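You operate a simulated robot arm through the tools that you are given. There is no shell and no other tool. Be economical: measure what you need, move in short steps, check, and stop when the job is done.

You run a simulated robot arm. Do the job below in one go: nothing can be reset, and whatever is moved stays where it is left.

JOB
Put the round brush on top of the coin tray insert. Then take the seam roller on the top of the milk bench and put it away on the top of the packing table. Then take the kraft bean bag on the top of the tasting bench and put it away on the raised shelf at the counter's end. The order counts.

Only the result counts: the job must be done as asked and must still hold three seconds after the hand-in. Knocking over, shifting, dropping, spilling or breaking anything else fails it.

ROBOT AND FRAMES
A 7-joint arm with a three-finger gripper on a trunk, on a base that drives. Base frame: it is fixed to the floor where the robot stands at the start and does not move with it; the origin is under the middle of the robot, x ahead of it, y to its left, z up. Readings come in mm, degrees, newtons and seconds.
With the tool pointing down near the work surface it reaches from about 100 to 900 mm from the robot's upright axis, wherever it stands. Its first joint turns from -166.0 to 166.0 degrees. Places, roughly: coin tray insert [500, 3250, 500]; kraft bean bag [750, -1250, 1000]; raised shelf at the counter's end (18x39 cm) [-1680, -2040, 1240]; round brush (4x4x10 cm) [600, -200, 900]; top of the packing table [3500, 2600, 900]. Payload 2.69 kg.
The TCP is the grasp point between the finger pads, 29 mm short of the fingertips. In the tool frame z runs along the fingers and y along their closing line. The gripper opens to 120 mm. The gripper's body begins 78 mm behind the TCP.
Orientation is told as [roll, pitch, yaw] about the base's x, y, z axes, in that order, counted from this pose: with the fingers straight down and closing along the base's y, the tool's x points along the base's -x, its y along +y and its z along -z.

CONTROLS
- The arm moves only by the tool jog_arm. Its argument "commands" is a list of rows, each a list of 7 numbers: the shift along the base's x, y, z in mm, then the turn, a rotation vector about the base's x, y, z in degrees, then the finger opening in mm, from 0 to 120. In form: [[x, y, z, rx, ry, rz, jaw], ...]. A call has 1 to 20 rows; each row shifts and turns the commanded pose from where the row before left it. Each row takes 0.2 s and may step no farther than 50 mm and 8.6 degrees from the row before; otherwise, or with a gripper value out of range, the whole call is refused. Where a pose cannot be reached the arm comes as near as it can. A force on the tool above 40 N (or 10 N above the force at the start of the call, whichever is more), or a blocked arm, ends the call early, and 0.2 s more pass. The fingers move at their own pace and stop on an object; they squeeze with about 29 N. The grip force told is the motor's: it shows also when the fingers shut on nothing. Time passes only in rows, and 0.2 s behind the last, so rows that do not move let the fingers close. The reply holds the time, the measured pose of the TCP, the force on the tool along the base axes, the opening and the grip force, in the units named above and with some noise, with the torque about the TCP (base axes, N m) and any sound that the robot's microphone picked up, and new pictures: "views" is both (left out), scene, wrist or none.
- Cameras (640 x 400 px; columns grow to the right, rows downward): "scene" is now at [231.4, -29.7, 1315.6]; the picture's right is [-0.49, -0.87, 0.00], its down [-0.57, 0.32, -0.76] and it looks along [0.66, -0.37, -0.65] (base axes); focal length 272 px, centre (320, 200). "wrist" rides on the gripper at [63, 0, -104] in the tool frame; the picture's right is [0.00, 1.00, 0.00], its down [-0.83, 0.00, -0.56] and it looks along [-0.56, 0.00, 0.83] (tool axes); focal length 275 px, centre (320, 200). There is no depth. A picture from a camera that has moved, and an enlarged one, comes with that camera's place and axes in the base frame and with its lens. The place of the scene camera against the robot may be out by one fixed shift of up to 12 mm in any direction.
- lift_body(by): slides the trunk up (or, below 0, down) by that many mm; the arm and the scene camera ride with it, the base frame stays. It gives what a move gives, with no picture.
- roll_base(legs): drives the robot by 1 to 6 legs, each [ahead, left, turn to the left] in mm, mm and degrees, along the robot's own axes; the way and the turn of a leg run together, so that a leg with both is an arc; at most 1500 mm and 180 degrees a leg. The arm and the cameras ride along, it lands a little off, and it stops where it bumps. It gives what a move gives, and a new picture of the scene camera.
- aim_head(pan, tilt): turns the head with the scene camera to pan (to the left, within 86 degrees either way) and tilt (down, from -29 to 69), counted from straight ahead of the robot. It gives what a move gives, and a new picture of the scene camera.
- inspect(camera, box): a new picture of the part [left, top, right, bottom] of that camera's present view, enlarged. No time passes.
- sign_off(): hands the job in; it is judged then, once.

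Work in short steps. Places have to be worked out from the pictures, the camera data and where the tool is seen: move nearer, look again, correct. Check each grasp and each placing, and mend what went wrong. You have 165 turns and 260 pictures in all, those below and enlarged ones among them. Open the gripper and draw the arm clear of the work before you hand the job in, unless the task says otherwise; then end with one line.

The tools are called after "Request:" as a command line: name --pt "numbers of a row" for each row, then --argument value for the rest, lists and objects as JSON in quotes. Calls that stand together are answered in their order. jog_arm: Moves the arm, as the interface text tells. Its arguments: {"type":"object","properties":{"commands":{"type":"array","items":{"type":"array","items":{"type":"number"}}},"views":{"type":"string","enum":["both","scene","wrist","none"]}},"required":["commands"]} The other tools are called the same way: lift_body (by) slides the trunk up or down; roll_base (legs) drives the base; aim_head (pan, tilt) turns the head that bears the scene camera; inspect (camera, box) takes an enlarged picture of a part of a camera's view; sign_off () hands the job in.

At the start:

```text
time: 0.0
tool_pos: [419.8, -309.1, 1059.4]
ee_rot: [-0.1, 0.0, 0.0]
contact_force: [0.7, 0.3, -0.9]
wrist_torque: [0.03, -0.02, 0.01]
gripper_width: 119.9
grasp_force: 0.0
trunk travel left (down, up): [-575.0, 38.0]
robot x, y, heading: [0.3, 0.3, 0.2]
head pan, tilt: [-29.2, 40.6]
```

scene: 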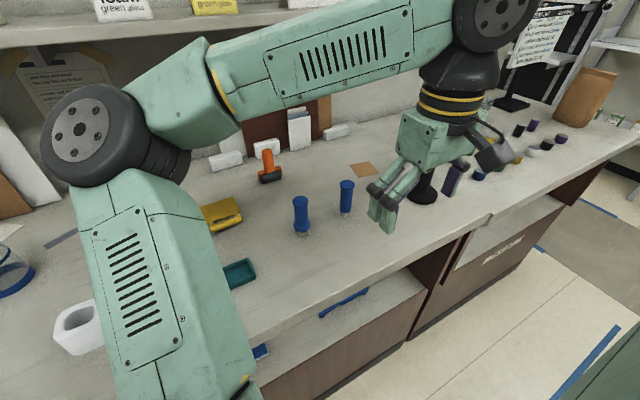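
wrist: 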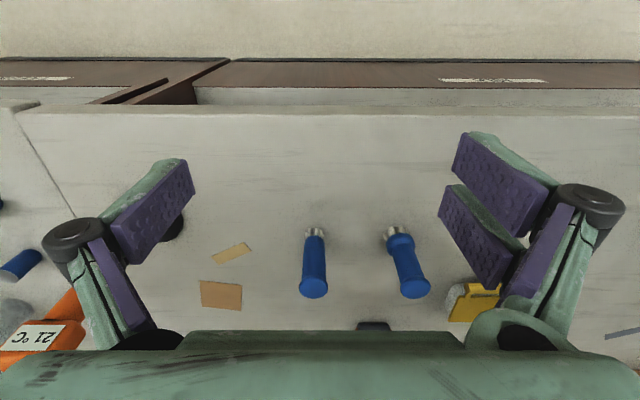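

I'll look closer at the two blue handles to see which one is the round brush.

Request:
inspect --camera "wrist" --box '[270, 200, 470, 325]'

Request:
inspect --camera "scene" --box '[240, 120, 480, 270]'

```text
3.20 times, centred on (370, 262) of wrist
camera zoom: at [355.8, -309.4, 1164.5], right [0.0, 1.0, 0.0], down [0.83, 0.0, 0.56], along [0.56, 0.0, -0.83], focal length 881 px, centre (160, 0)
```

zoom: 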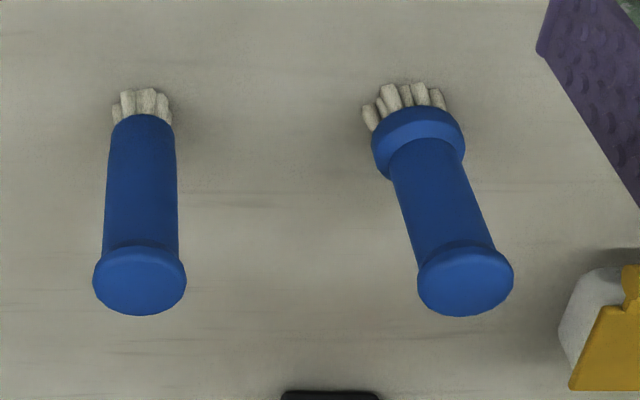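

```text
2.67 times, centred on (360, 195) of scene
camera zoom: at [231.4, -29.7, 1315.6], right [-0.49, -0.87, 0.0], down [-0.57, 0.32, -0.76], along [0.66, -0.37, -0.65], focal length 724 px, centre (213, 213)
```

zoom: 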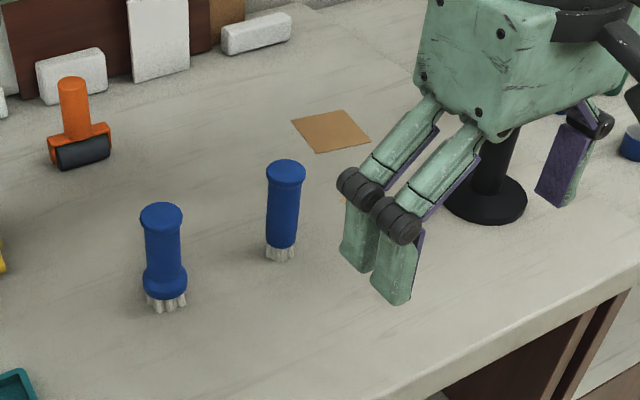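

The collared brush on the right sits at about (625, -196) with the counter at z≈850, which matches the given place, so it is the target. I'll move above it at the current height.

Request:
jog_arm --pt "36 22.6 0 0 0 0 120" --pt "36 22.6 0 0 0 0 120" --pt "36 22.6 0 0 0 0 120" --pt "36 22.6 0 0 0 0 120" --pt "36 22.6 0 0 0 0 120" --pt "0 0 0 0 0 0 120"

```text
time: 1.4
tool_pos: [601.3, -196.3, 1060.9]
ee_rot: [-0.1, -0.1, -0.1]
contact_force: [0.3, -1.0, 0.7]
wrist_torque: [0.0, -0.04, 0.0]
gripper_width: 119.9
grasp_force: 0.0
trunk travel left (down, up): [-575.0, 38.0]
robot x, y, heading: [0.3, -1.5, 0.1]
head pan, tilt: [-29.2, 40.6]
camera scene: at [231.4, -29.8, 1315.6], right [-0.49, -0.87, 0.0], down [-0.57, 0.32, -0.76], along [0.66, -0.37, -0.65], focal length 272 px, centre (320, 200)
camera wrist: at [538.2, -196.8, 1166.1], right [0.0, 1.0, 0.0], down [0.83, 0.0, 0.56], along [0.56, 0.0, -0.83], focal length 275 px, centre (320, 200)
```

scene: 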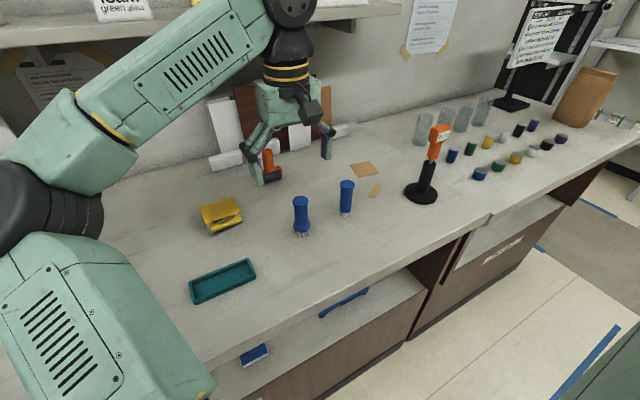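
wrist: 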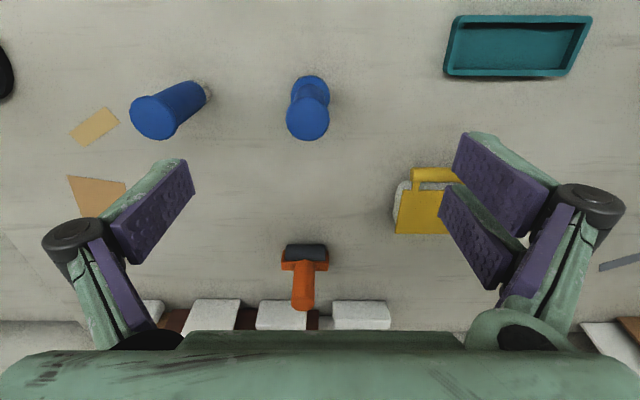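

Brush top now computes to about (605, -206). I'll shift there, lower partway and look again.

Request:
jog_arm --pt "4 -10 0 0 0 0 120" --pt "0 0 -40 0 0 0 120" --pt "0 0 -40 0 0 0 120" --pt "0 0 0 0 0 0 120"

```text
time: 2.4
tool_pos: [603.1, -206.5, 979.0]
ee_rot: [0.0, 0.0, 0.1]
contact_force: [-0.7, -0.6, 0.1]
wrist_torque: [0.02, 0.04, -0.02]
gripper_width: 119.9
grasp_force: 0.1
trunk travel left (down, up): [-575.0, 38.0]
robot x, y, heading: [2.8, 1.3, -0.1]
head pan, tilt: [-29.2, 40.6]
camera scene: at [231.3, -29.7, 1315.6], right [-0.49, -0.87, 0.0], down [-0.57, 0.32, -0.76], along [0.66, -0.37, -0.65], focal length 272 px, centre (320, 200)
camera wrist: at [540.2, -207.5, 1084.0], right [0.0, 1.0, 0.0], down [0.83, 0.0, 0.56], along [0.56, 0.0, -0.83], focal length 275 px, centre (320, 200)
```

scene: 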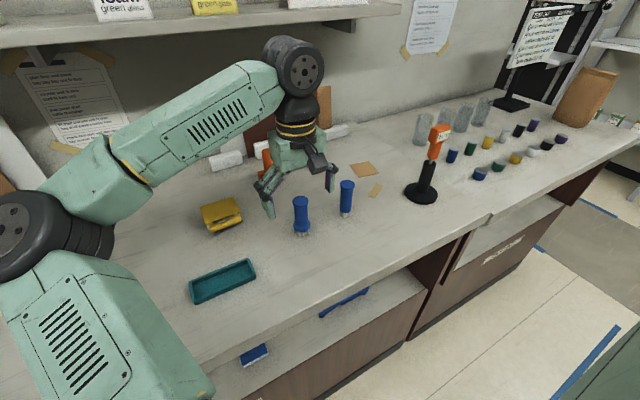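
wrist: 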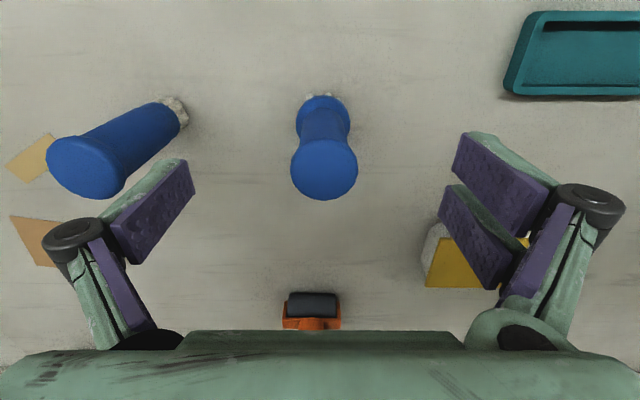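

The brush is centred between the fingers. I'll descend to z≈912 and close on the handle.

Request:
jog_arm --pt "4 1 -34 0 0 0 120" --pt "0 0 -33 0 0 0 120" --pt "0 0 0 0 0 0 90" --pt "0 0 0 0 0 0 60" --pt "0 0 0 0 0 0 40" --pt "0 0 0 0 0 0 15" --pt "0 0 0 0 0 0 15" --pt "0 0 0 0 0 0 15"

```text
time: 4.2
tool_pos: [606.2, -204.0, 911.5]
ee_rot: [0.0, 0.0, 0.0]
contact_force: [-0.3, -0.3, -0.2]
wrist_torque: [-0.04, -0.02, -0.02]
gripper_width: 35.4
grasp_force: 10.3
trunk travel left (down, up): [-575.0, 38.0]
robot x, y, heading: [2.4, -2.9, -0.2]
head pan, tilt: [-29.2, 40.6]
camera scene: at [231.4, -29.7, 1315.6], right [-0.49, -0.87, 0.0], down [-0.57, 0.32, -0.76], along [0.66, -0.37, -0.65], focal length 272 px, centre (320, 200)
camera wrist: at [543.7, -204.7, 1017.8], right [0.0, 1.0, 0.0], down [0.83, 0.0, 0.56], along [0.56, 0.0, -0.83], focal length 275 px, centre (320, 200)
```

scene: 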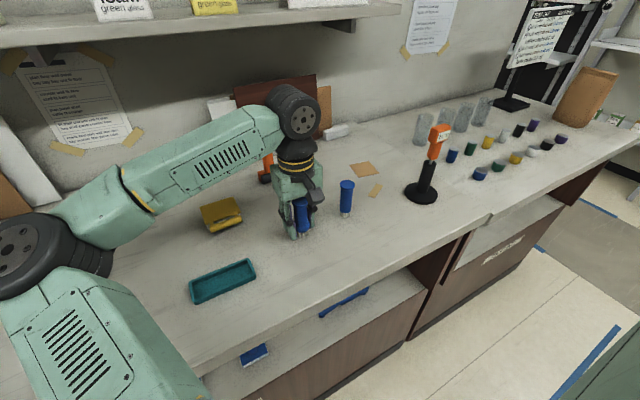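
wrist: 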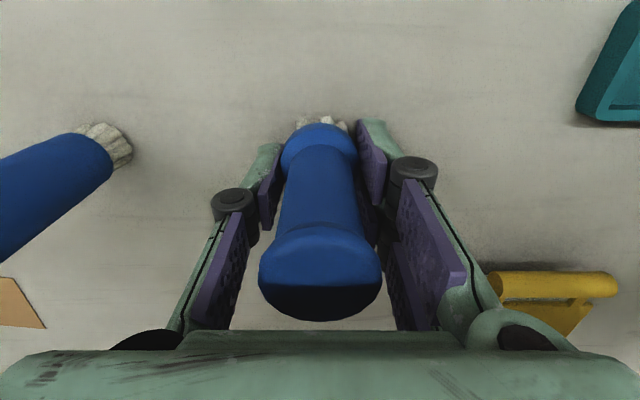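

The fingers seem to be on the handle but still building force; I'll wait a bit, then lift.

Request:
jog_arm --pt "0 0 0 0 0 0 10" --pt "0 0 0 0 0 0 5" --pt "0 0 0 0 0 0 5" --pt "0 0 0 0 0 0 5" --views "none"

Request:
jog_arm --pt "0 0 20 0 0 0 5" --pt "0 0 40 0 0 0 5" --pt "0 0 40 0 0 0 5" --pt "0 0 40 0 0 0 5" --pt "0 0 0 0 0 0 5"

```text
time: 5.2
tool_pos: [606.7, -202.3, 911.5]
ee_rot: [0.0, -0.1, 0.0]
contact_force: [-0.3, 0.3, 0.8]
wrist_torque: [0.02, -0.01, -0.04]
gripper_width: 34.8
grasp_force: 28.7
trunk travel left (down, up): [-575.0, 38.0]
robot x, y, heading: [-0.5, 1.3, 0.0]
head pan, tilt: [-29.2, 40.6]
```

```text
time: 6.4
tool_pos: [605.3, -203.2, 1051.4]
ee_rot: [0.0, 0.1, -0.1]
contact_force: [-0.9, 0.4, -0.6]
wrist_torque: [-0.01, 0.01, 0.04]
gripper_width: 34.5
grasp_force: 28.9
trunk travel left (down, up): [-575.0, 38.0]
robot x, y, heading: [4.4, -0.6, -0.2]
head pan, tilt: [-29.2, 40.6]
camera scene: at [231.5, -29.7, 1315.5], right [-0.49, -0.87, 0.0], down [-0.57, 0.32, -0.76], along [0.66, -0.37, -0.65], focal length 272 px, centre (320, 200)
camera wrist: at [542.5, -203.9, 1156.2], right [0.0, 1.0, 0.0], down [0.83, 0.0, 0.56], along [0.56, 0.0, -0.83], focal length 275 px, centre (320, 200)
```

scene: 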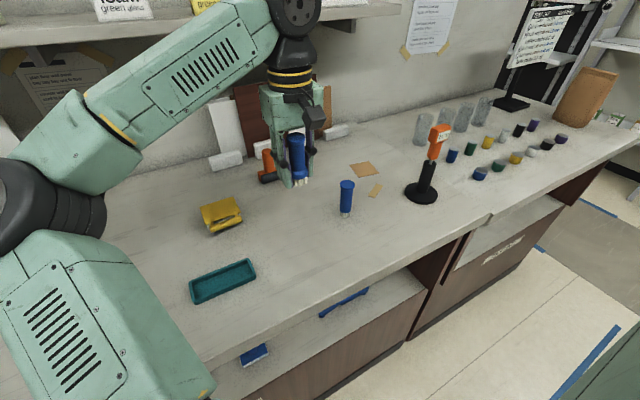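
wrist: 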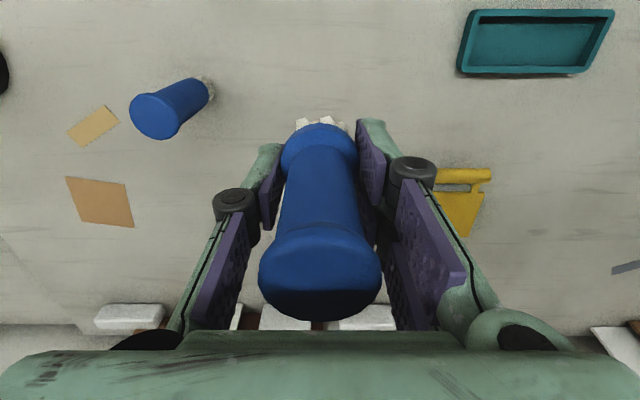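

The brush is held firmly. I'll draw the arm in over the robot and then look around to plan the drive.

Request:
jog_arm --pt "-45 10 5 0 0 0 5" --pt "-45 10 5 0 0 0 5" --pt "-45 10 5 0 0 0 5" --pt "-45 10 5 0 0 0 5" --pt "-45 10 5 0 0 0 5" --pt "-35 10 5 0 0 0 5" --pt "0 0 0 0 0 0 5" --views "none"

Request:
aim_head --pan 80 --tilt 20

Request:
aim_head --pan 25 --tilt 30

Request:
aim_head --pan -80 --tilt 20

```text
time: 8.0
tool_pos: [348.6, -144.1, 1081.7]
ee_rot: [0.0, -0.1, 0.0]
contact_force: [-0.4, -0.3, 0.4]
wrist_torque: [0.01, -0.01, 0.02]
gripper_width: 34.5
grasp_force: 29.1
trunk travel left (down, up): [-575.0, 38.0]
robot x, y, heading: [-3.4, 2.9, -0.1]
head pan, tilt: [-29.2, 40.6]
```

```text
time: 9.9
tool_pos: [347.3, -144.4, 1081.2]
ee_rot: [0.0, 0.0, 0.0]
contact_force: [0.5, 0.3, 0.0]
wrist_torque: [0.0, -0.01, 0.0]
gripper_width: 34.6
grasp_force: 28.7
trunk travel left (down, up): [-575.0, 38.0]
robot x, y, heading: [-2.1, -2.3, -0.0]
head pan, tilt: [80.0, 20.0]
camera scene: at [173.8, 103.3, 1347.9], right [0.98, -0.17, 0.0], down [-0.06, -0.34, -0.94], along [0.16, 0.93, -0.34], focal length 272 px, centre (320, 200)
```

scene: 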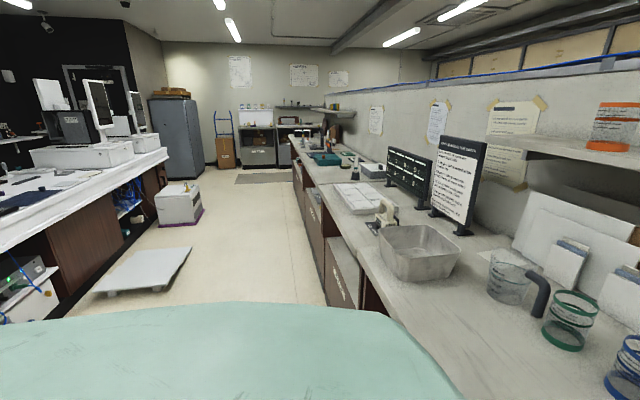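

```text
time: 11.1
tool_pos: [348.0, -145.1, 1081.6]
ee_rot: [0.0, 0.0, 0.0]
contact_force: [-0.4, 0.0, 0.2]
wrist_torque: [0.01, 0.0, -0.01]
gripper_width: 34.3
grasp_force: 28.6
trunk travel left (down, up): [-575.0, 38.0]
robot x, y, heading: [-0.1, 2.4, 0.3]
head pan, tilt: [25.0, 30.0]
camera scene: at [239.6, 49.9, 1331.9], right [0.42, -0.91, 0.0], down [-0.45, -0.21, -0.87], along [0.78, 0.37, -0.5], focal length 272 px, centre (320, 200)
```

scene: 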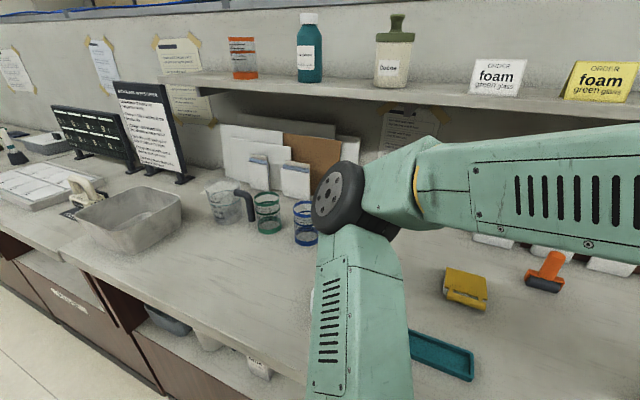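

```text
time: 12.9
tool_pos: [348.3, -144.6, 1079.5]
ee_rot: [0.0, -0.1, 0.0]
contact_force: [-0.2, -0.1, 0.5]
wrist_torque: [0.02, 0.02, -0.03]
gripper_width: 34.5
grasp_force: 29.7
trunk travel left (down, up): [-575.0, 38.0]
robot x, y, heading: [0.7, -0.5, -0.1]
head pan, tilt: [-80.0, 20.0]
camera scene: at [173.8, -80.1, 1347.9], right [-0.98, -0.17, 0.0], down [-0.06, 0.34, -0.94], along [0.16, -0.93, -0.34], focal length 272 px, centre (320, 200)
```

scene: 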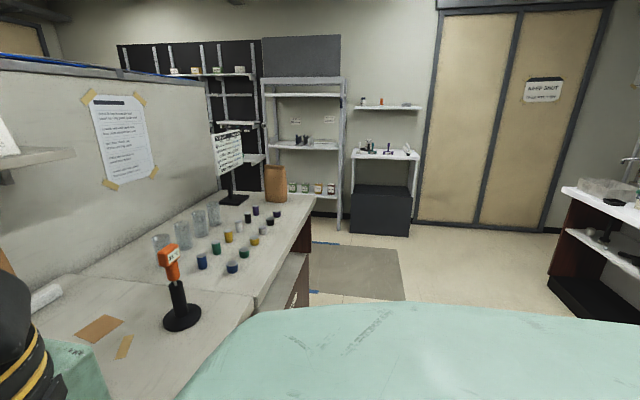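

The brush is secured. The tray lies far to the left under counter level. I'll back off a bit, turn left to face along the aisle and drive ahead, keeping clear of the low platform on the floor (its edge at x≈-540).

Request:
aim_head --pan 0 --tilt 25

Request:
roll_base --legs '[[-200, 0, 0], [0, 0, 90], [1000, -180, 0]]'

```text
time: 14.5
tool_pos: [348.3, -144.0, 1081.9]
ee_rot: [-0.1, 0.0, 0.1]
contact_force: [-0.8, 0.0, 0.2]
wrist_torque: [0.01, 0.02, 0.03]
gripper_width: 34.6
grasp_force: 29.4
trunk travel left (down, up): [-575.0, 38.0]
robot x, y, heading: [-3.0, 1.6, -0.2]
head pan, tilt: [0.0, 25.0]
camera scene: at [249.8, 11.5, 1339.8], right [0.0, -1.0, 0.0], down [-0.42, 0.0, -0.91], along [0.91, 0.0, -0.42], focal length 272 px, centre (320, 200)
```

scene: 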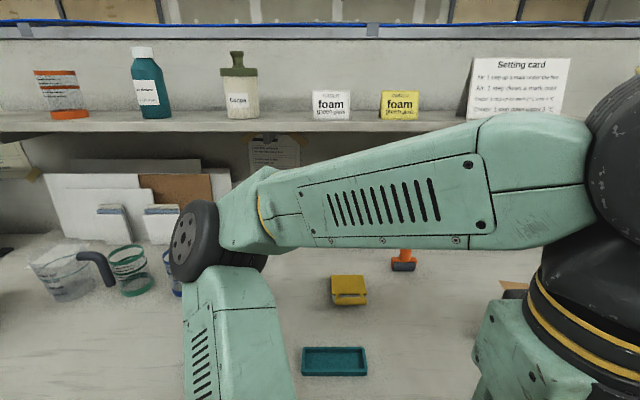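

```text
time: 24.9
tool_pos: [93.4, 1346.3, 1081.3]
ee_rot: [0.0, 0.0, 91.2]
contact_force: [-0.3, 0.0, 0.7]
wrist_torque: [0.0, 0.0, 0.02]
gripper_width: 25.6
grasp_force: 28.7
trunk travel left (down, up): [-575.0, 38.0]
robot x, y, heading: [-42.4, 996.3, 91.2]
head pan, tilt: [0.0, 25.0]
camera scene: at [-46.5, 1255.3, 1339.8], right [1.0, 0.02, 0.0], down [0.01, -0.42, -0.91], along [-0.02, 0.91, -0.42], focal length 272 px, centre (320, 200)
```

scene: 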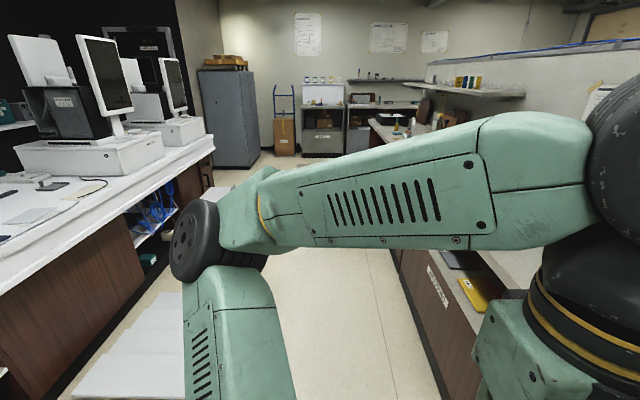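

The finger opening dropped from 34.5 to 25.6, so the brush may have slipped. I'll check the wrist camera.

Request:
inspect --camera "wrist" --box '[0, 0, 640, 400]'

```text
1.00 times, centred on (320, 200) of wrist (not enlarged: the box is as wide or as high as the picture)
camera zoom: at [95.9, 1282.8, 1186.8], right [-1.0, -0.03, 0.0], down [-0.02, 0.83, 0.56], along [-0.01, 0.56, -0.83], focal length 275 px, centre (320, 200)
```

zoom: 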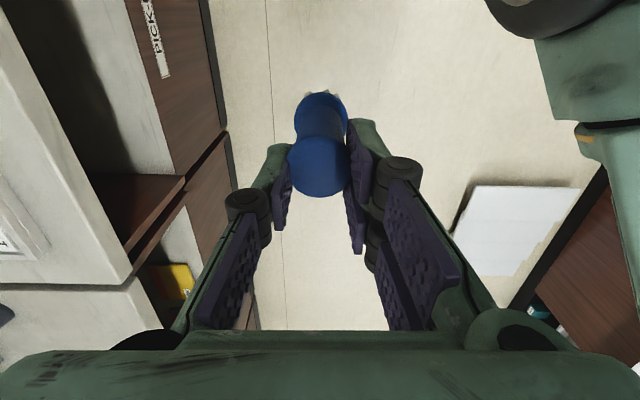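

Request:
inspect --camera "wrist" --box '[220, 70, 460, 270]'

Request:
aim_head --pan -20 --tilt 45

```text
2.00 times, centred on (340, 170) of wrist
camera zoom: at [95.9, 1282.8, 1186.8], right [-1.0, -0.03, 0.0], down [-0.02, 0.83, 0.56], along [-0.01, 0.56, -0.83], focal length 551 px, centre (280, 260)
```

zoom: 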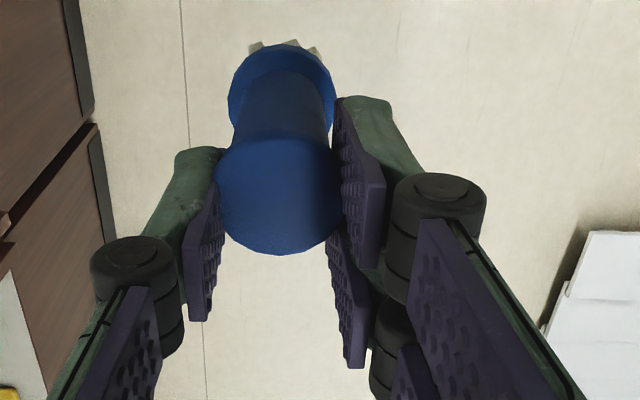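

```text
time: 25.7
tool_pos: [94.3, 1347.3, 1081.1]
ee_rot: [0.0, 0.0, 91.3]
contact_force: [-0.1, 0.8, 0.1]
wrist_torque: [0.01, 0.02, 0.0]
gripper_width: 25.5
grasp_force: 29.2
trunk travel left (down, up): [-575.0, 38.0]
robot x, y, heading: [-41.8, 993.7, 91.1]
head pan, tilt: [-20.0, 45.0]
camera scene: at [-18.4, 1240.1, 1309.3], right [0.95, -0.32, 0.0], down [-0.23, -0.67, -0.71], along [0.23, 0.67, -0.71], focal length 272 px, centre (320, 200)
```

scene: 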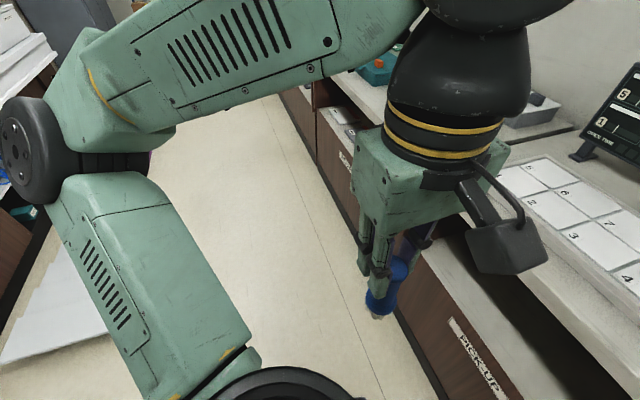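

Request:
inspect --camera "scene" --box '[330, 200, 450, 340]'

```text
2.86 times, centred on (390, 270) of scene
camera zoom: at [-18.4, 1240.1, 1309.3], right [0.95, -0.32, 0.0], down [-0.23, -0.67, -0.71], along [0.23, 0.67, -0.71], focal length 776 px, centre (120, 0)
```

zoom: 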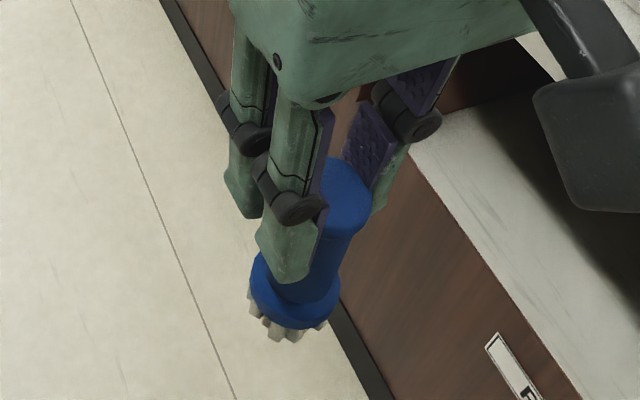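

Request:
inspect --camera "wrist" --box '[260, 80, 420, 200]'

Request:
inspect --camera "scene" --box '[350, 240, 430, 330]'

```text
3.33 times, centred on (340, 140) of wrist
camera zoom: at [95.8, 1282.7, 1186.9], right [-1.0, -0.03, 0.0], down [-0.02, 0.83, 0.56], along [-0.01, 0.56, -0.83], focal length 918 px, centre (253, 400)
```

zoom: 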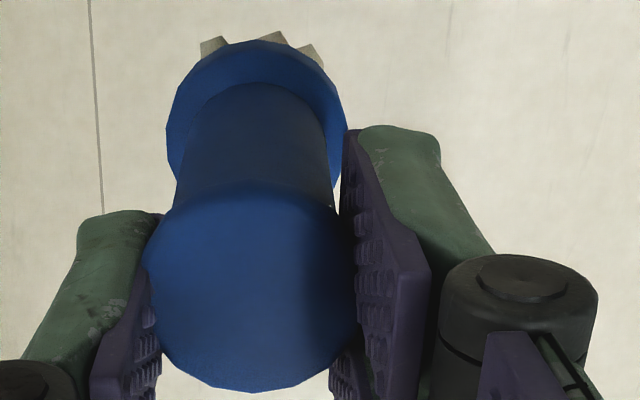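

```text
4.44 times, centred on (390, 285) of scene
camera zoom: at [-18.4, 1240.1, 1309.3], right [0.95, -0.32, 0.0], down [-0.23, -0.67, -0.71], along [0.23, 0.67, -0.71], focal length 1207 px, centre (9, -178)
```

zoom: 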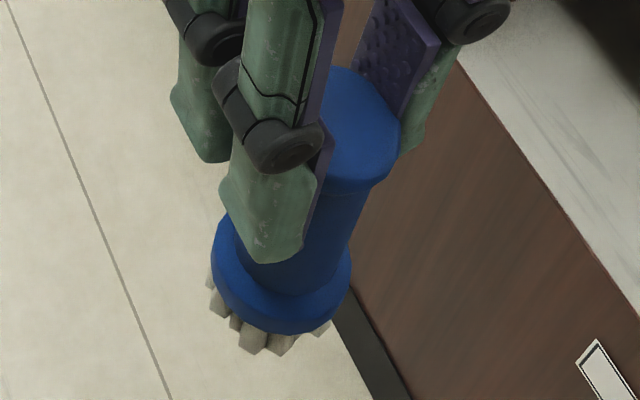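

The brush is apparently held only near its top knob now, so I want to regrip it safely. I'll look at the counter on my right for free space to set it down.

Request:
aim_head --pan -70 --tilt 40

```text
time: 26.9
tool_pos: [92.8, 1346.9, 1081.6]
ee_rot: [0.0, 0.0, 91.2]
contact_force: [0.2, 0.8, -0.1]
wrist_torque: [0.0, -0.02, 0.03]
gripper_width: 25.8
grasp_force: 28.8
trunk travel left (down, up): [-575.0, 38.0]
robot x, y, heading: [-42.1, 996.4, 91.7]
head pan, tilt: [-70.0, 40.0]
camera scene: at [34.7, 1193.9, 1316.5], right [0.36, -0.93, 0.0], down [-0.6, -0.23, -0.77], along [0.71, 0.28, -0.64], focal length 272 px, centre (320, 200)
```

scene: 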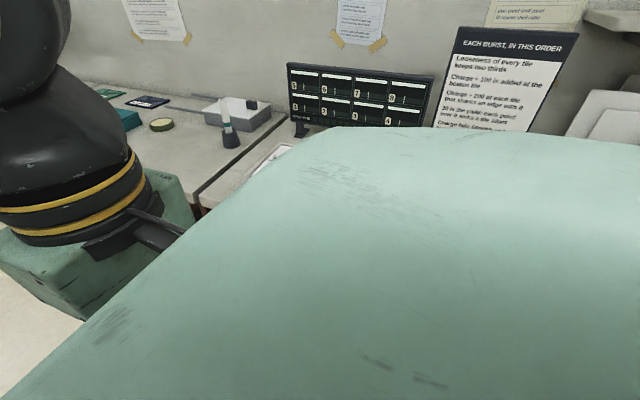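

I can't see free counter here past the arm. The opening is steady at 25.6 mm, so I'll drive on ahead in the aisle and look for the tray.

Request:
aim_head --pan -20 --tilt 45

Request:
roll_base --legs '[[700, 0, 0], [500, 0, 0]]'

```text
time: 28.0
tool_pos: [94.0, 1346.3, 1081.5]
ee_rot: [-0.1, 0.1, 91.2]
contact_force: [0.5, -0.4, 0.8]
wrist_torque: [-0.03, -0.01, -0.01]
gripper_width: 26.0
grasp_force: 29.3
trunk travel left (down, up): [-575.0, 38.0]
robot x, y, heading: [-43.4, 994.5, 91.3]
head pan, tilt: [-20.0, 45.0]
camera scene: at [-18.3, 1240.0, 1309.2], right [0.95, -0.32, 0.0], down [-0.23, -0.67, -0.71], along [0.23, 0.67, -0.71], focal length 272 px, centre (320, 200)
```

scene: 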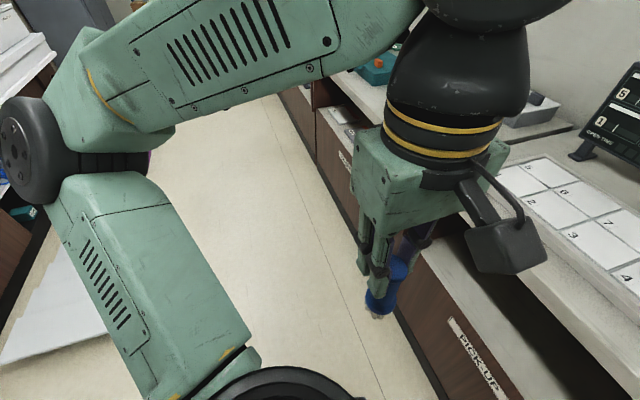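

```text
time: 34.4
tool_pos: [56.6, 2541.7, 1081.5]
ee_rot: [0.0, 0.0, 91.8]
contact_force: [0.1, -0.1, 0.1]
wrist_torque: [-0.01, 0.01, 0.04]
gripper_width: 25.7
grasp_force: 28.6
trunk travel left (down, up): [-575.0, 38.0]
robot x, y, heading: [-77.1, 2187.7, 91.6]
head pan, tilt: [-20.0, 45.0]
camera scene: at [-54.7, 2434.2, 1309.1], right [0.95, -0.31, 0.0], down [-0.22, -0.67, -0.71], along [0.22, 0.67, -0.71], focal length 272 px, centre (320, 200)
```

scene: 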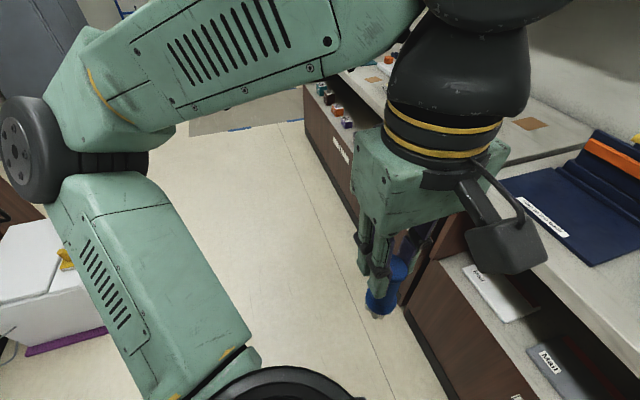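

Brush still held. The lower shelf bays run along the counter at about the tray's height. I'll advance and turn to face the counter at y≈3200.

Request:
roll_base --legs '[[1000, 0, 0], [0, 100, 0], [0, 0, -91.6]]'

Request:
aim_head --pan 0 --tilt 60

```text
time: 44.7
tool_pos: [137.5, 3047.6, 1082.3]
ee_rot: [0.1, 0.0, -1.1]
contact_force: [0.9, -0.1, 0.4]
wrist_torque: [-0.01, -0.02, -0.05]
gripper_width: 25.5
grasp_force: 29.2
trunk travel left (down, up): [-575.0, 38.0]
robot x, y, heading: [-207.2, 3199.0, -1.0]
head pan, tilt: [-20.0, 45.0]
camera scene: at [26.5, 3177.4, 1309.2], right [-0.36, -0.93, 0.0], down [-0.66, 0.25, -0.71], along [0.66, -0.25, -0.71], focal length 272 px, centre (320, 200)
```

scene: 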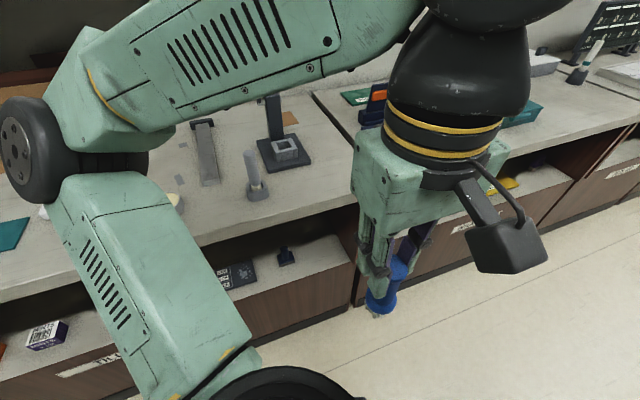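

```text
time: 45.5
tool_pos: [138.1, 3046.9, 1081.1]
ee_rot: [0.0, 0.0, -1.1]
contact_force: [0.7, 0.3, -0.1]
wrist_torque: [0.01, -0.02, 0.02]
gripper_width: 25.9
grasp_force: 29.2
trunk travel left (down, up): [-575.0, 38.0]
robot x, y, heading: [-208.4, 3196.7, -1.2]
head pan, tilt: [0.0, 60.0]
camera scene: at [17.3, 3205.4, 1289.8], right [-0.02, -1.0, 0.0], down [-0.87, 0.02, -0.5], along [0.5, -0.01, -0.87], focal length 272 px, centre (320, 200)
```

scene: 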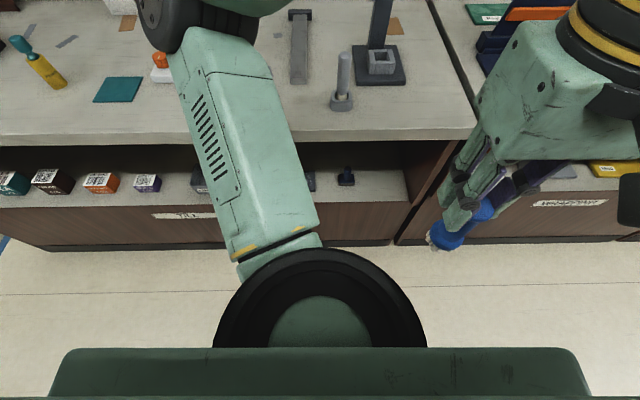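

The tray must be in the low open bay behind my upper arm, about 90 mm behind the counter's front edge, so a straight-down placement won't fit. My plan is to stand the brush on free counter space and regrip it with the gripper tilted 45°. I'll strafe left 400 mm for a clear view.

Request:
roll_base --legs '[[0, 400, 0]]'

Request:
aim_head --pan -35 --tilt 55

```text
time: 49.2
tool_pos: [146.4, 3443.8, 1081.3]
ee_rot: [0.0, 0.0, -1.4]
contact_force: [0.2, -0.2, -0.3]
wrist_torque: [0.0, -0.03, 0.01]
gripper_width: 25.6
grasp_force: 29.2
trunk travel left (down, up): [-575.0, 38.0]
robot x, y, heading: [-199.5, 3600.4, -1.5]
head pan, tilt: [0.0, 60.0]
camera scene: at [26.0, 3602.9, 1289.8], right [-0.03, -1.0, 0.0], down [-0.87, 0.02, -0.5], along [0.5, -0.01, -0.87], focal length 272 px, centre (320, 200)
```

scene: 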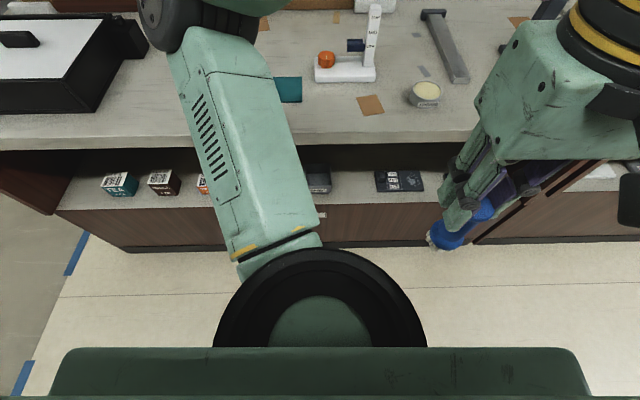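

```text
time: 50.2
tool_pos: [146.0, 3443.7, 1081.0]
ee_rot: [0.0, 0.0, -1.5]
contact_force: [0.3, 0.2, -0.1]
wrist_torque: [0.01, 0.0, 0.01]
gripper_width: 25.6
grasp_force: 29.0
trunk travel left (down, up): [-575.0, 38.0]
robot x, y, heading: [-199.8, 3593.3, -1.5]
head pan, tilt: [-35.0, 55.0]
camera scene: at [17.4, 3561.7, 1295.8], right [-0.59, -0.8, 0.0], down [-0.66, 0.49, -0.57], along [0.46, -0.34, -0.82], focal length 272 px, centre (320, 200)
```

scene: 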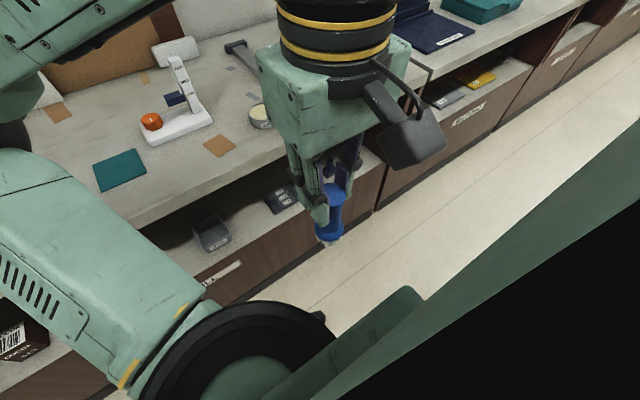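

Request:
inspect --camera "scene" --box '[180, 160, 340, 270]'

Request:
inspect --camera "scene" --box '[60, 60, 300, 220]'

```text
3.64 times, centred on (260, 215) of scene
camera zoom: at [17.4, 3561.7, 1295.8], right [-0.59, -0.8, 0.0], down [-0.66, 0.49, -0.57], along [0.46, -0.34, -0.82], focal length 987 px, centre (538, 146)
```

zoom: 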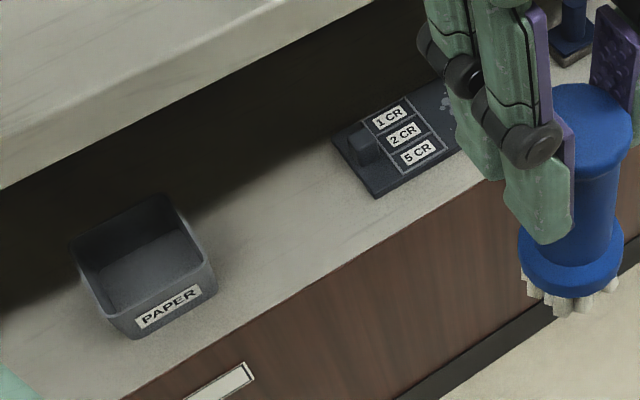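

```text
2.50 times, centred on (180, 140) of scene
camera zoom: at [17.4, 3561.7, 1295.8], right [-0.59, -0.8, 0.0], down [-0.66, 0.49, -0.57], along [0.46, -0.34, -0.82], focal length 679 px, centre (670, 350)
```

zoom: 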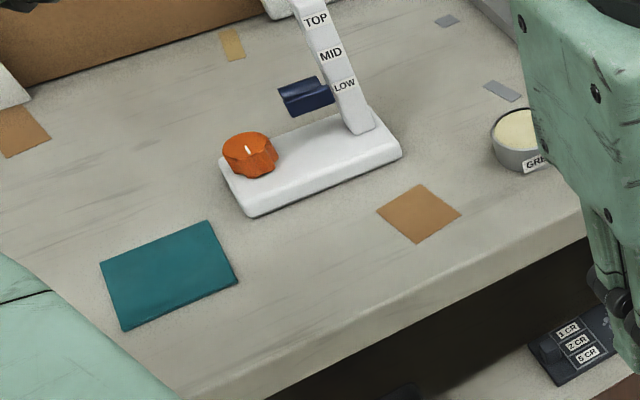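

The coin tray insert is the flat dark piece with "1 CR/2 CR/5 CR" labels, at about (550, 3310). There is free counter near (490, 3545), so I'll carry the brush above it.

Request:
jog_arm --pt "43 12.6 0 0 0 0 5" --pt "43 12.6 0 0 0 0 5" --pt "43 12.6 0 0 0 0 5" --pt "43 12.6 0 0 0 0 5" --pt "43 12.6 0 0 0 0 5" --pt "43 12.6 0 0 0 0 5" --pt "43 12.6 0 0 0 0 5" --pt "43 12.6 0 0 0 0 5" --pt "0 0 -35 0 0 0 5" --pt "0 0 -35 0 0 0 5" --pt "0 0 0 0 0 0 5"

```text
time: 52.6
tool_pos: [489.1, 3543.0, 1013.4]
ee_rot: [0.0, 0.0, -1.5]
contact_force: [-0.2, -0.3, -0.1]
wrist_torque: [0.05, -0.01, -0.02]
gripper_width: 25.8
grasp_force: 29.2
trunk travel left (down, up): [-575.0, 38.0]
robot x, y, heading: [-197.7, 3595.3, -1.8]
head pan, tilt: [-35.0, 55.0]
camera scene: at [17.3, 3561.6, 1295.8], right [-0.59, -0.8, 0.0], down [-0.66, 0.49, -0.57], along [0.46, -0.34, -0.82], focal length 272 px, centre (320, 200)
camera wrist: at [426.3, 3543.4, 1118.6], right [0.02, 1.0, 0.0], down [0.83, -0.02, 0.56], along [0.56, -0.01, -0.83], focal length 275 px, centre (320, 200)
```

scene: 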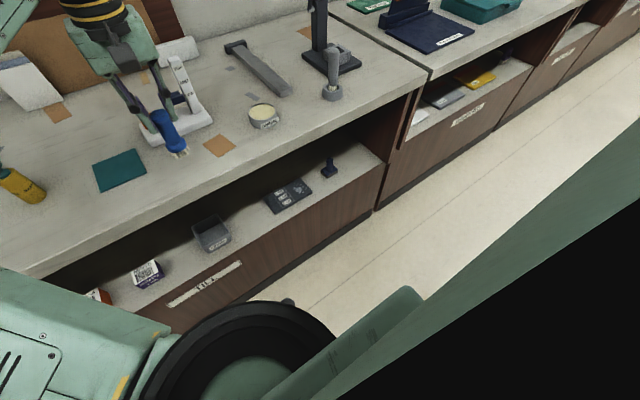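
wrist: 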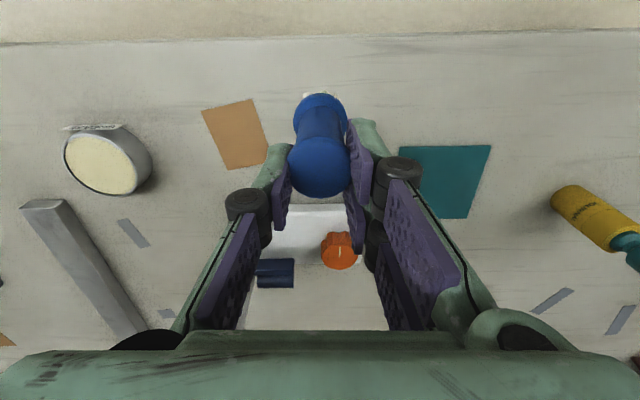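

Request:
inspect --camera "scene" --box '[100, 60, 260, 170]'

```text
3.64 times, centred on (180, 115) of scene
camera zoom: at [17.3, 3561.6, 1295.8], right [-0.59, -0.8, 0.0], down [-0.66, 0.49, -0.57], along [0.46, -0.34, -0.82], focal length 987 px, centre (829, 509)
```

zoom: 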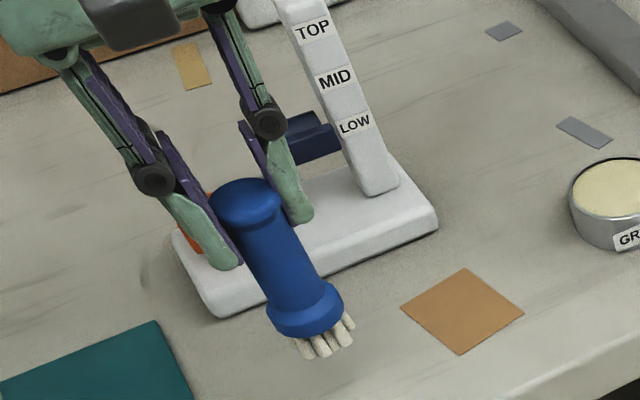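

The brush hangs about 110 mm below the TCP, so I'll lower to near contact and then step down finely.

Request:
jog_arm --pt "0 0 -25 0 0 0 5" --pt "0 0 -12 0 0 0 5" --pt "0 0 -3 0 0 0 5" --pt "0 0 -3 0 0 0 5" --pt "0 0 0 0 0 0 5"

```text
time: 53.8
tool_pos: [491.0, 3544.6, 968.0]
ee_rot: [-0.1, 0.0, -1.6]
contact_force: [0.4, -0.1, 0.0]
wrist_torque: [-0.01, 0.02, 0.01]
gripper_width: 25.6
grasp_force: 28.9
trunk travel left (down, up): [-575.0, 38.0]
robot x, y, heading: [-196.7, 3597.8, -1.3]
head pan, tilt: [-35.0, 55.0]
camera scene: at [17.4, 3561.6, 1295.8], right [-0.59, -0.8, 0.0], down [-0.66, 0.49, -0.57], along [0.46, -0.34, -0.82], focal length 272 px, centre (320, 200)
camera wrist: at [426.5, 3544.3, 1073.8], right [0.02, 1.0, 0.0], down [0.83, -0.02, 0.56], along [0.56, -0.01, -0.83], focal length 275 px, centre (320, 200)
```

scene: 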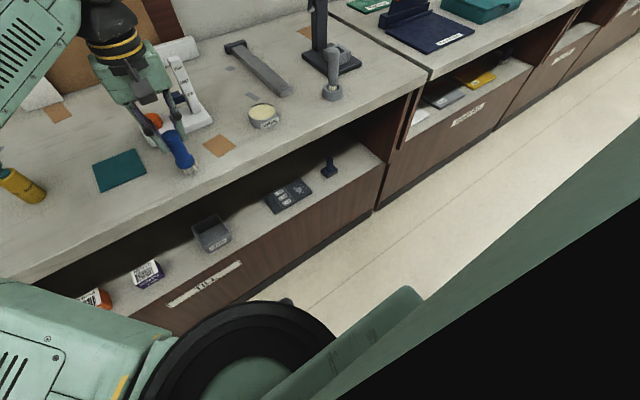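
wrist: 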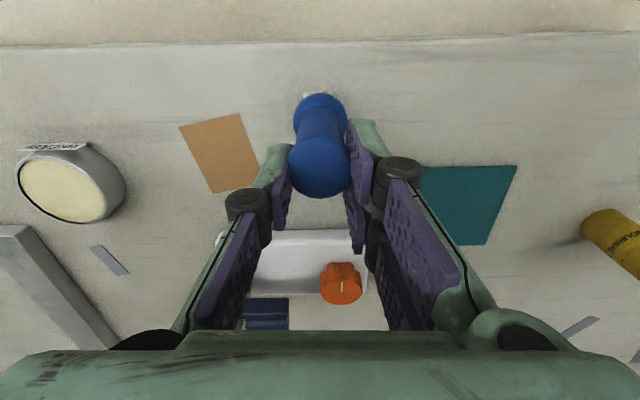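

No contact yet; I'll continue down in 2 mm steps.

Request:
jog_arm --pt "0 0 -3 0 0 0 5" --pt "0 0 -2 0 0 0 5" --pt "0 0 -2 0 0 0 5" --pt "0 0 -2 0 0 0 5" --pt "0 0 0 0 0 0 5" --views "none"

```text
time: 55.0
tool_pos: [489.7, 3544.1, 958.3]
ee_rot: [-0.1, 0.0, -1.5]
contact_force: [-0.1, -0.1, 0.7]
wrist_torque: [0.01, 0.01, 0.0]
gripper_width: 25.8
grasp_force: 29.0
trunk travel left (down, up): [-575.0, 38.0]
robot x, y, heading: [-200.7, 3597.0, -1.5]
head pan, tilt: [-35.0, 55.0]
```

Request:
jog_arm --pt "0 0 -2 0 0 0 5" --pt "0 0 -2 0 0 0 5" --pt "0 0 -2 0 0 0 5" --pt "0 0 0 0 0 0 5" --views "none"

Request:
inspect --camera "scene" --box '[130, 110, 250, 200]'

```text
time: 56.0
tool_pos: [490.2, 3544.3, 954.3]
ee_rot: [0.0, -0.2, -1.6]
contact_force: [1.1, 0.3, 21.1]
wrist_torque: [0.0, 0.0, 0.0]
gripper_width: 25.6
grasp_force: 29.4
trunk travel left (down, up): [-575.0, 38.0]
robot x, y, heading: [-195.5, 3595.7, -1.3]
head pan, tilt: [-35.0, 55.0]
```

```text
4.44 times, centred on (190, 155) of scene
camera zoom: at [15.8, 3561.7, 1296.3], right [-0.59, -0.8, 0.0], down [-0.66, 0.49, -0.57], along [0.46, -0.34, -0.82], focal length 1207 px, centre (898, 400)
```

zoom: 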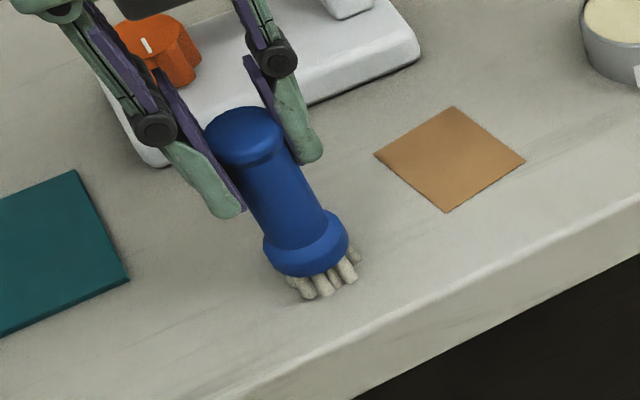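

Contact (21 N), so the brush stands on the counter. I'll back off 1.5 mm, open and rise straight up.

Request:
jog_arm --pt "0 0 1.5 0 0 0 20" --pt "0 0 0 0 0 0 60" --pt "0 0 0 0 0 0 100" --pt "0 0 0 0 0 0 120" --pt "0 0 0 0 0 0 120" --pt "0 0 0 0 0 0 120" --pt "0 0 40 0 0 0 120" --pt "0 0 40 0 0 0 120" --pt "0 0 0 0 0 0 120"

```text
time: 58.0
tool_pos: [491.2, 3542.3, 1035.8]
ee_rot: [0.0, -0.1, -1.5]
contact_force: [0.4, -0.4, -0.2]
wrist_torque: [0.0, -0.01, 0.03]
gripper_width: 120.1
grasp_force: 0.1
trunk travel left (down, up): [-575.0, 38.0]
robot x, y, heading: [-197.6, 3603.2, -1.1]
head pan, tilt: [-35.0, 55.0]
camera scene: at [17.4, 3561.6, 1295.8], right [-0.59, -0.8, 0.0], down [-0.66, 0.49, -0.57], along [0.46, -0.34, -0.82], focal length 272 px, centre (320, 200)
camera wrist: at [427.8, 3543.8, 1141.6], right [0.02, 1.0, 0.0], down [0.83, -0.02, 0.56], along [0.56, -0.01, -0.83], focal length 275 px, centre (320, 200)
```

scene: 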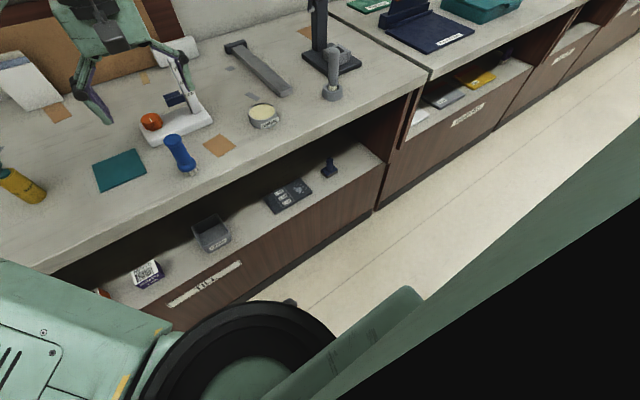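
wrist: 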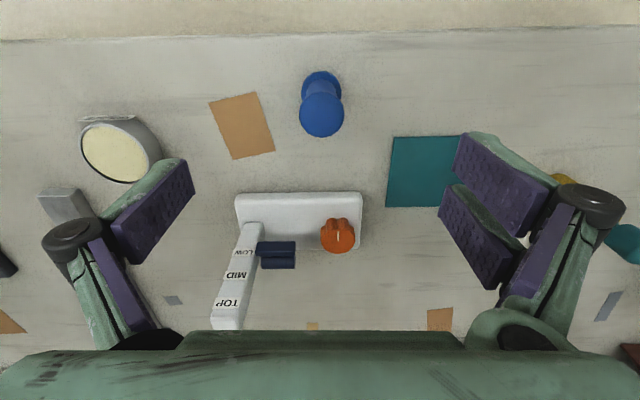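

The brush stands upright at about (488, 3543). Now I'll back off to x≈400 and tilt the gripper 45° so the fingers point forward and down.

Request:
jog_arm --pt "-15 0 0 0 -7.5 0 120" --pt "-15 0 0 0 -7.5 0 120" --pt "-15 0 0 0 -7.5 0 120" --pt "-15 0 0 0 -7.5 0 120" --pt "-15 0 0 0 -7.5 0 120" --pt "-15 0 0 0 -7.5 0 120" --pt "0 0 -40 0 0 0 120" --pt "0 0 0 0 0 0 120"

Request:
inspect --camera "scene" --box '[240, 140, 360, 220]'

```text
time: 59.8
tool_pos: [406.1, 3542.8, 999.1]
ee_rot: [1.5, -44.9, -2.0]
contact_force: [0.2, -0.2, 0.6]
wrist_torque: [0.0, 0.0, 0.01]
gripper_width: 120.1
grasp_force: 0.0
out of reach, approached as far as the arm can: row 7
trunk travel left (down, up): [-575.0, 38.0]
robot x, y, heading: [-200.3, 3600.3, -1.4]
head pan, tilt: [-35.0, 55.0]
camera scene: at [17.3, 3561.6, 1295.8], right [-0.59, -0.8, 0.0], down [-0.66, 0.49, -0.57], along [0.46, -0.34, -0.82], focal length 272 px, centre (320, 200)
camera wrist: at [287.4, 3543.5, 1028.5], right [0.02, 1.0, 0.02], down [0.2, -0.02, 0.98], along [0.98, -0.01, -0.2], focal length 275 px, centre (320, 200)
```

scene: 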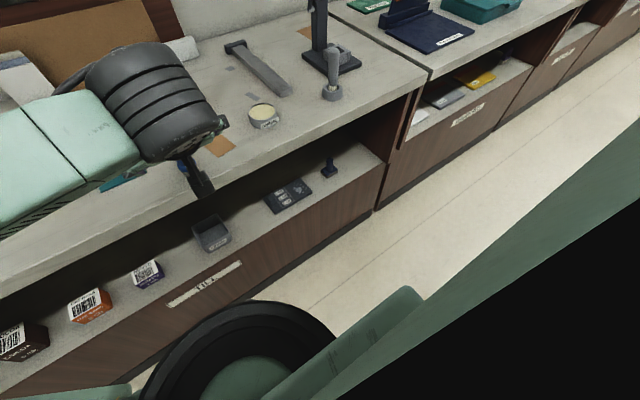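
wrist: 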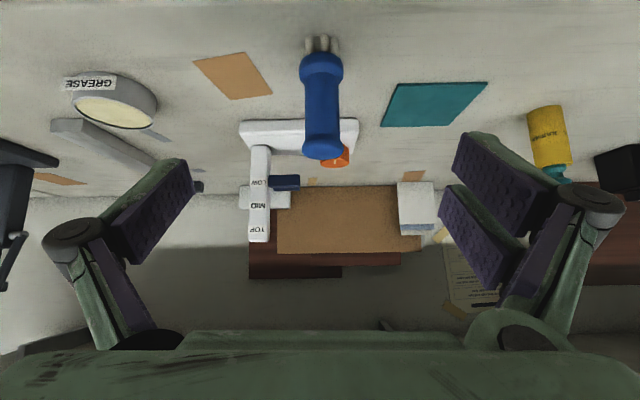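

```text
5.00 times, centred on (300, 180) of scene
camera zoom: at [17.3, 3561.6, 1295.8], right [-0.59, -0.8, 0.0], down [-0.66, 0.49, -0.57], along [0.46, -0.34, -0.82], focal length 1358 px, centre (420, 300)
```

zoom: 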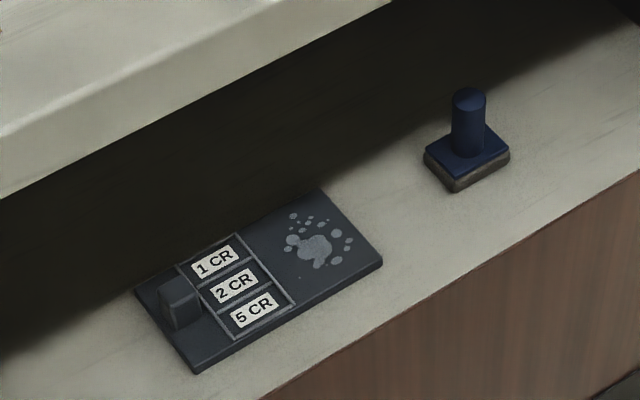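

The tray insert spans roughly x 508–590, y 3233–3391 with a free right half centred near (547, 3263). Now I'll regrasp: lower and advance so the tilted fingers straddle the brush shaft.

Request:
jog_arm --pt "20 0 -30 0 0 0 120" --pt "20 0 -30 0 0 0 120" --pt "10 0 -28 0 0 0 120" --pt "20 0 0 0 0 0 120" --pt "15 0 0 0 0 0 120" --pt "0 0 0 0 0 0 120"

```text
time: 61.2
tool_pos: [490.9, 3543.4, 911.3]
ee_rot: [1.5, -45.0, -2.1]
contact_force: [0.2, 0.5, 0.3]
wrist_torque: [0.02, 0.03, 0.0]
gripper_width: 120.1
grasp_force: 0.0
trunk travel left (down, up): [-575.0, 38.0]
robot x, y, heading: [-201.3, 3598.2, -1.3]
head pan, tilt: [-35.0, 55.0]
camera scene: at [17.3, 3561.6, 1295.8], right [-0.59, -0.8, 0.0], down [-0.66, 0.49, -0.57], along [0.46, -0.34, -0.82], focal length 272 px, centre (320, 200)
camera wrist: at [371.9, 3543.7, 941.7], right [0.02, 1.0, 0.01], down [0.19, -0.02, 0.98], along [0.98, -0.01, -0.19], focal length 275 px, centre (320, 200)
```

scene: 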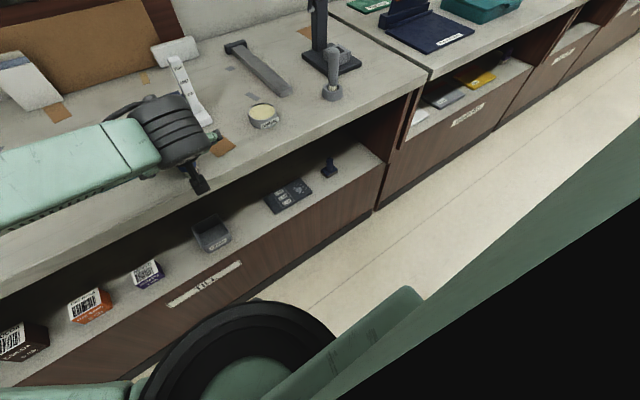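
wrist: 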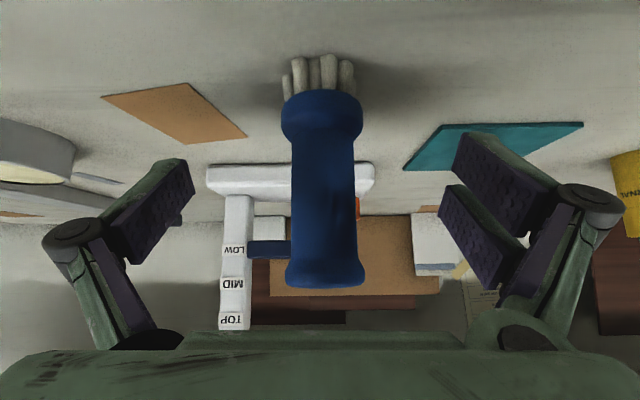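

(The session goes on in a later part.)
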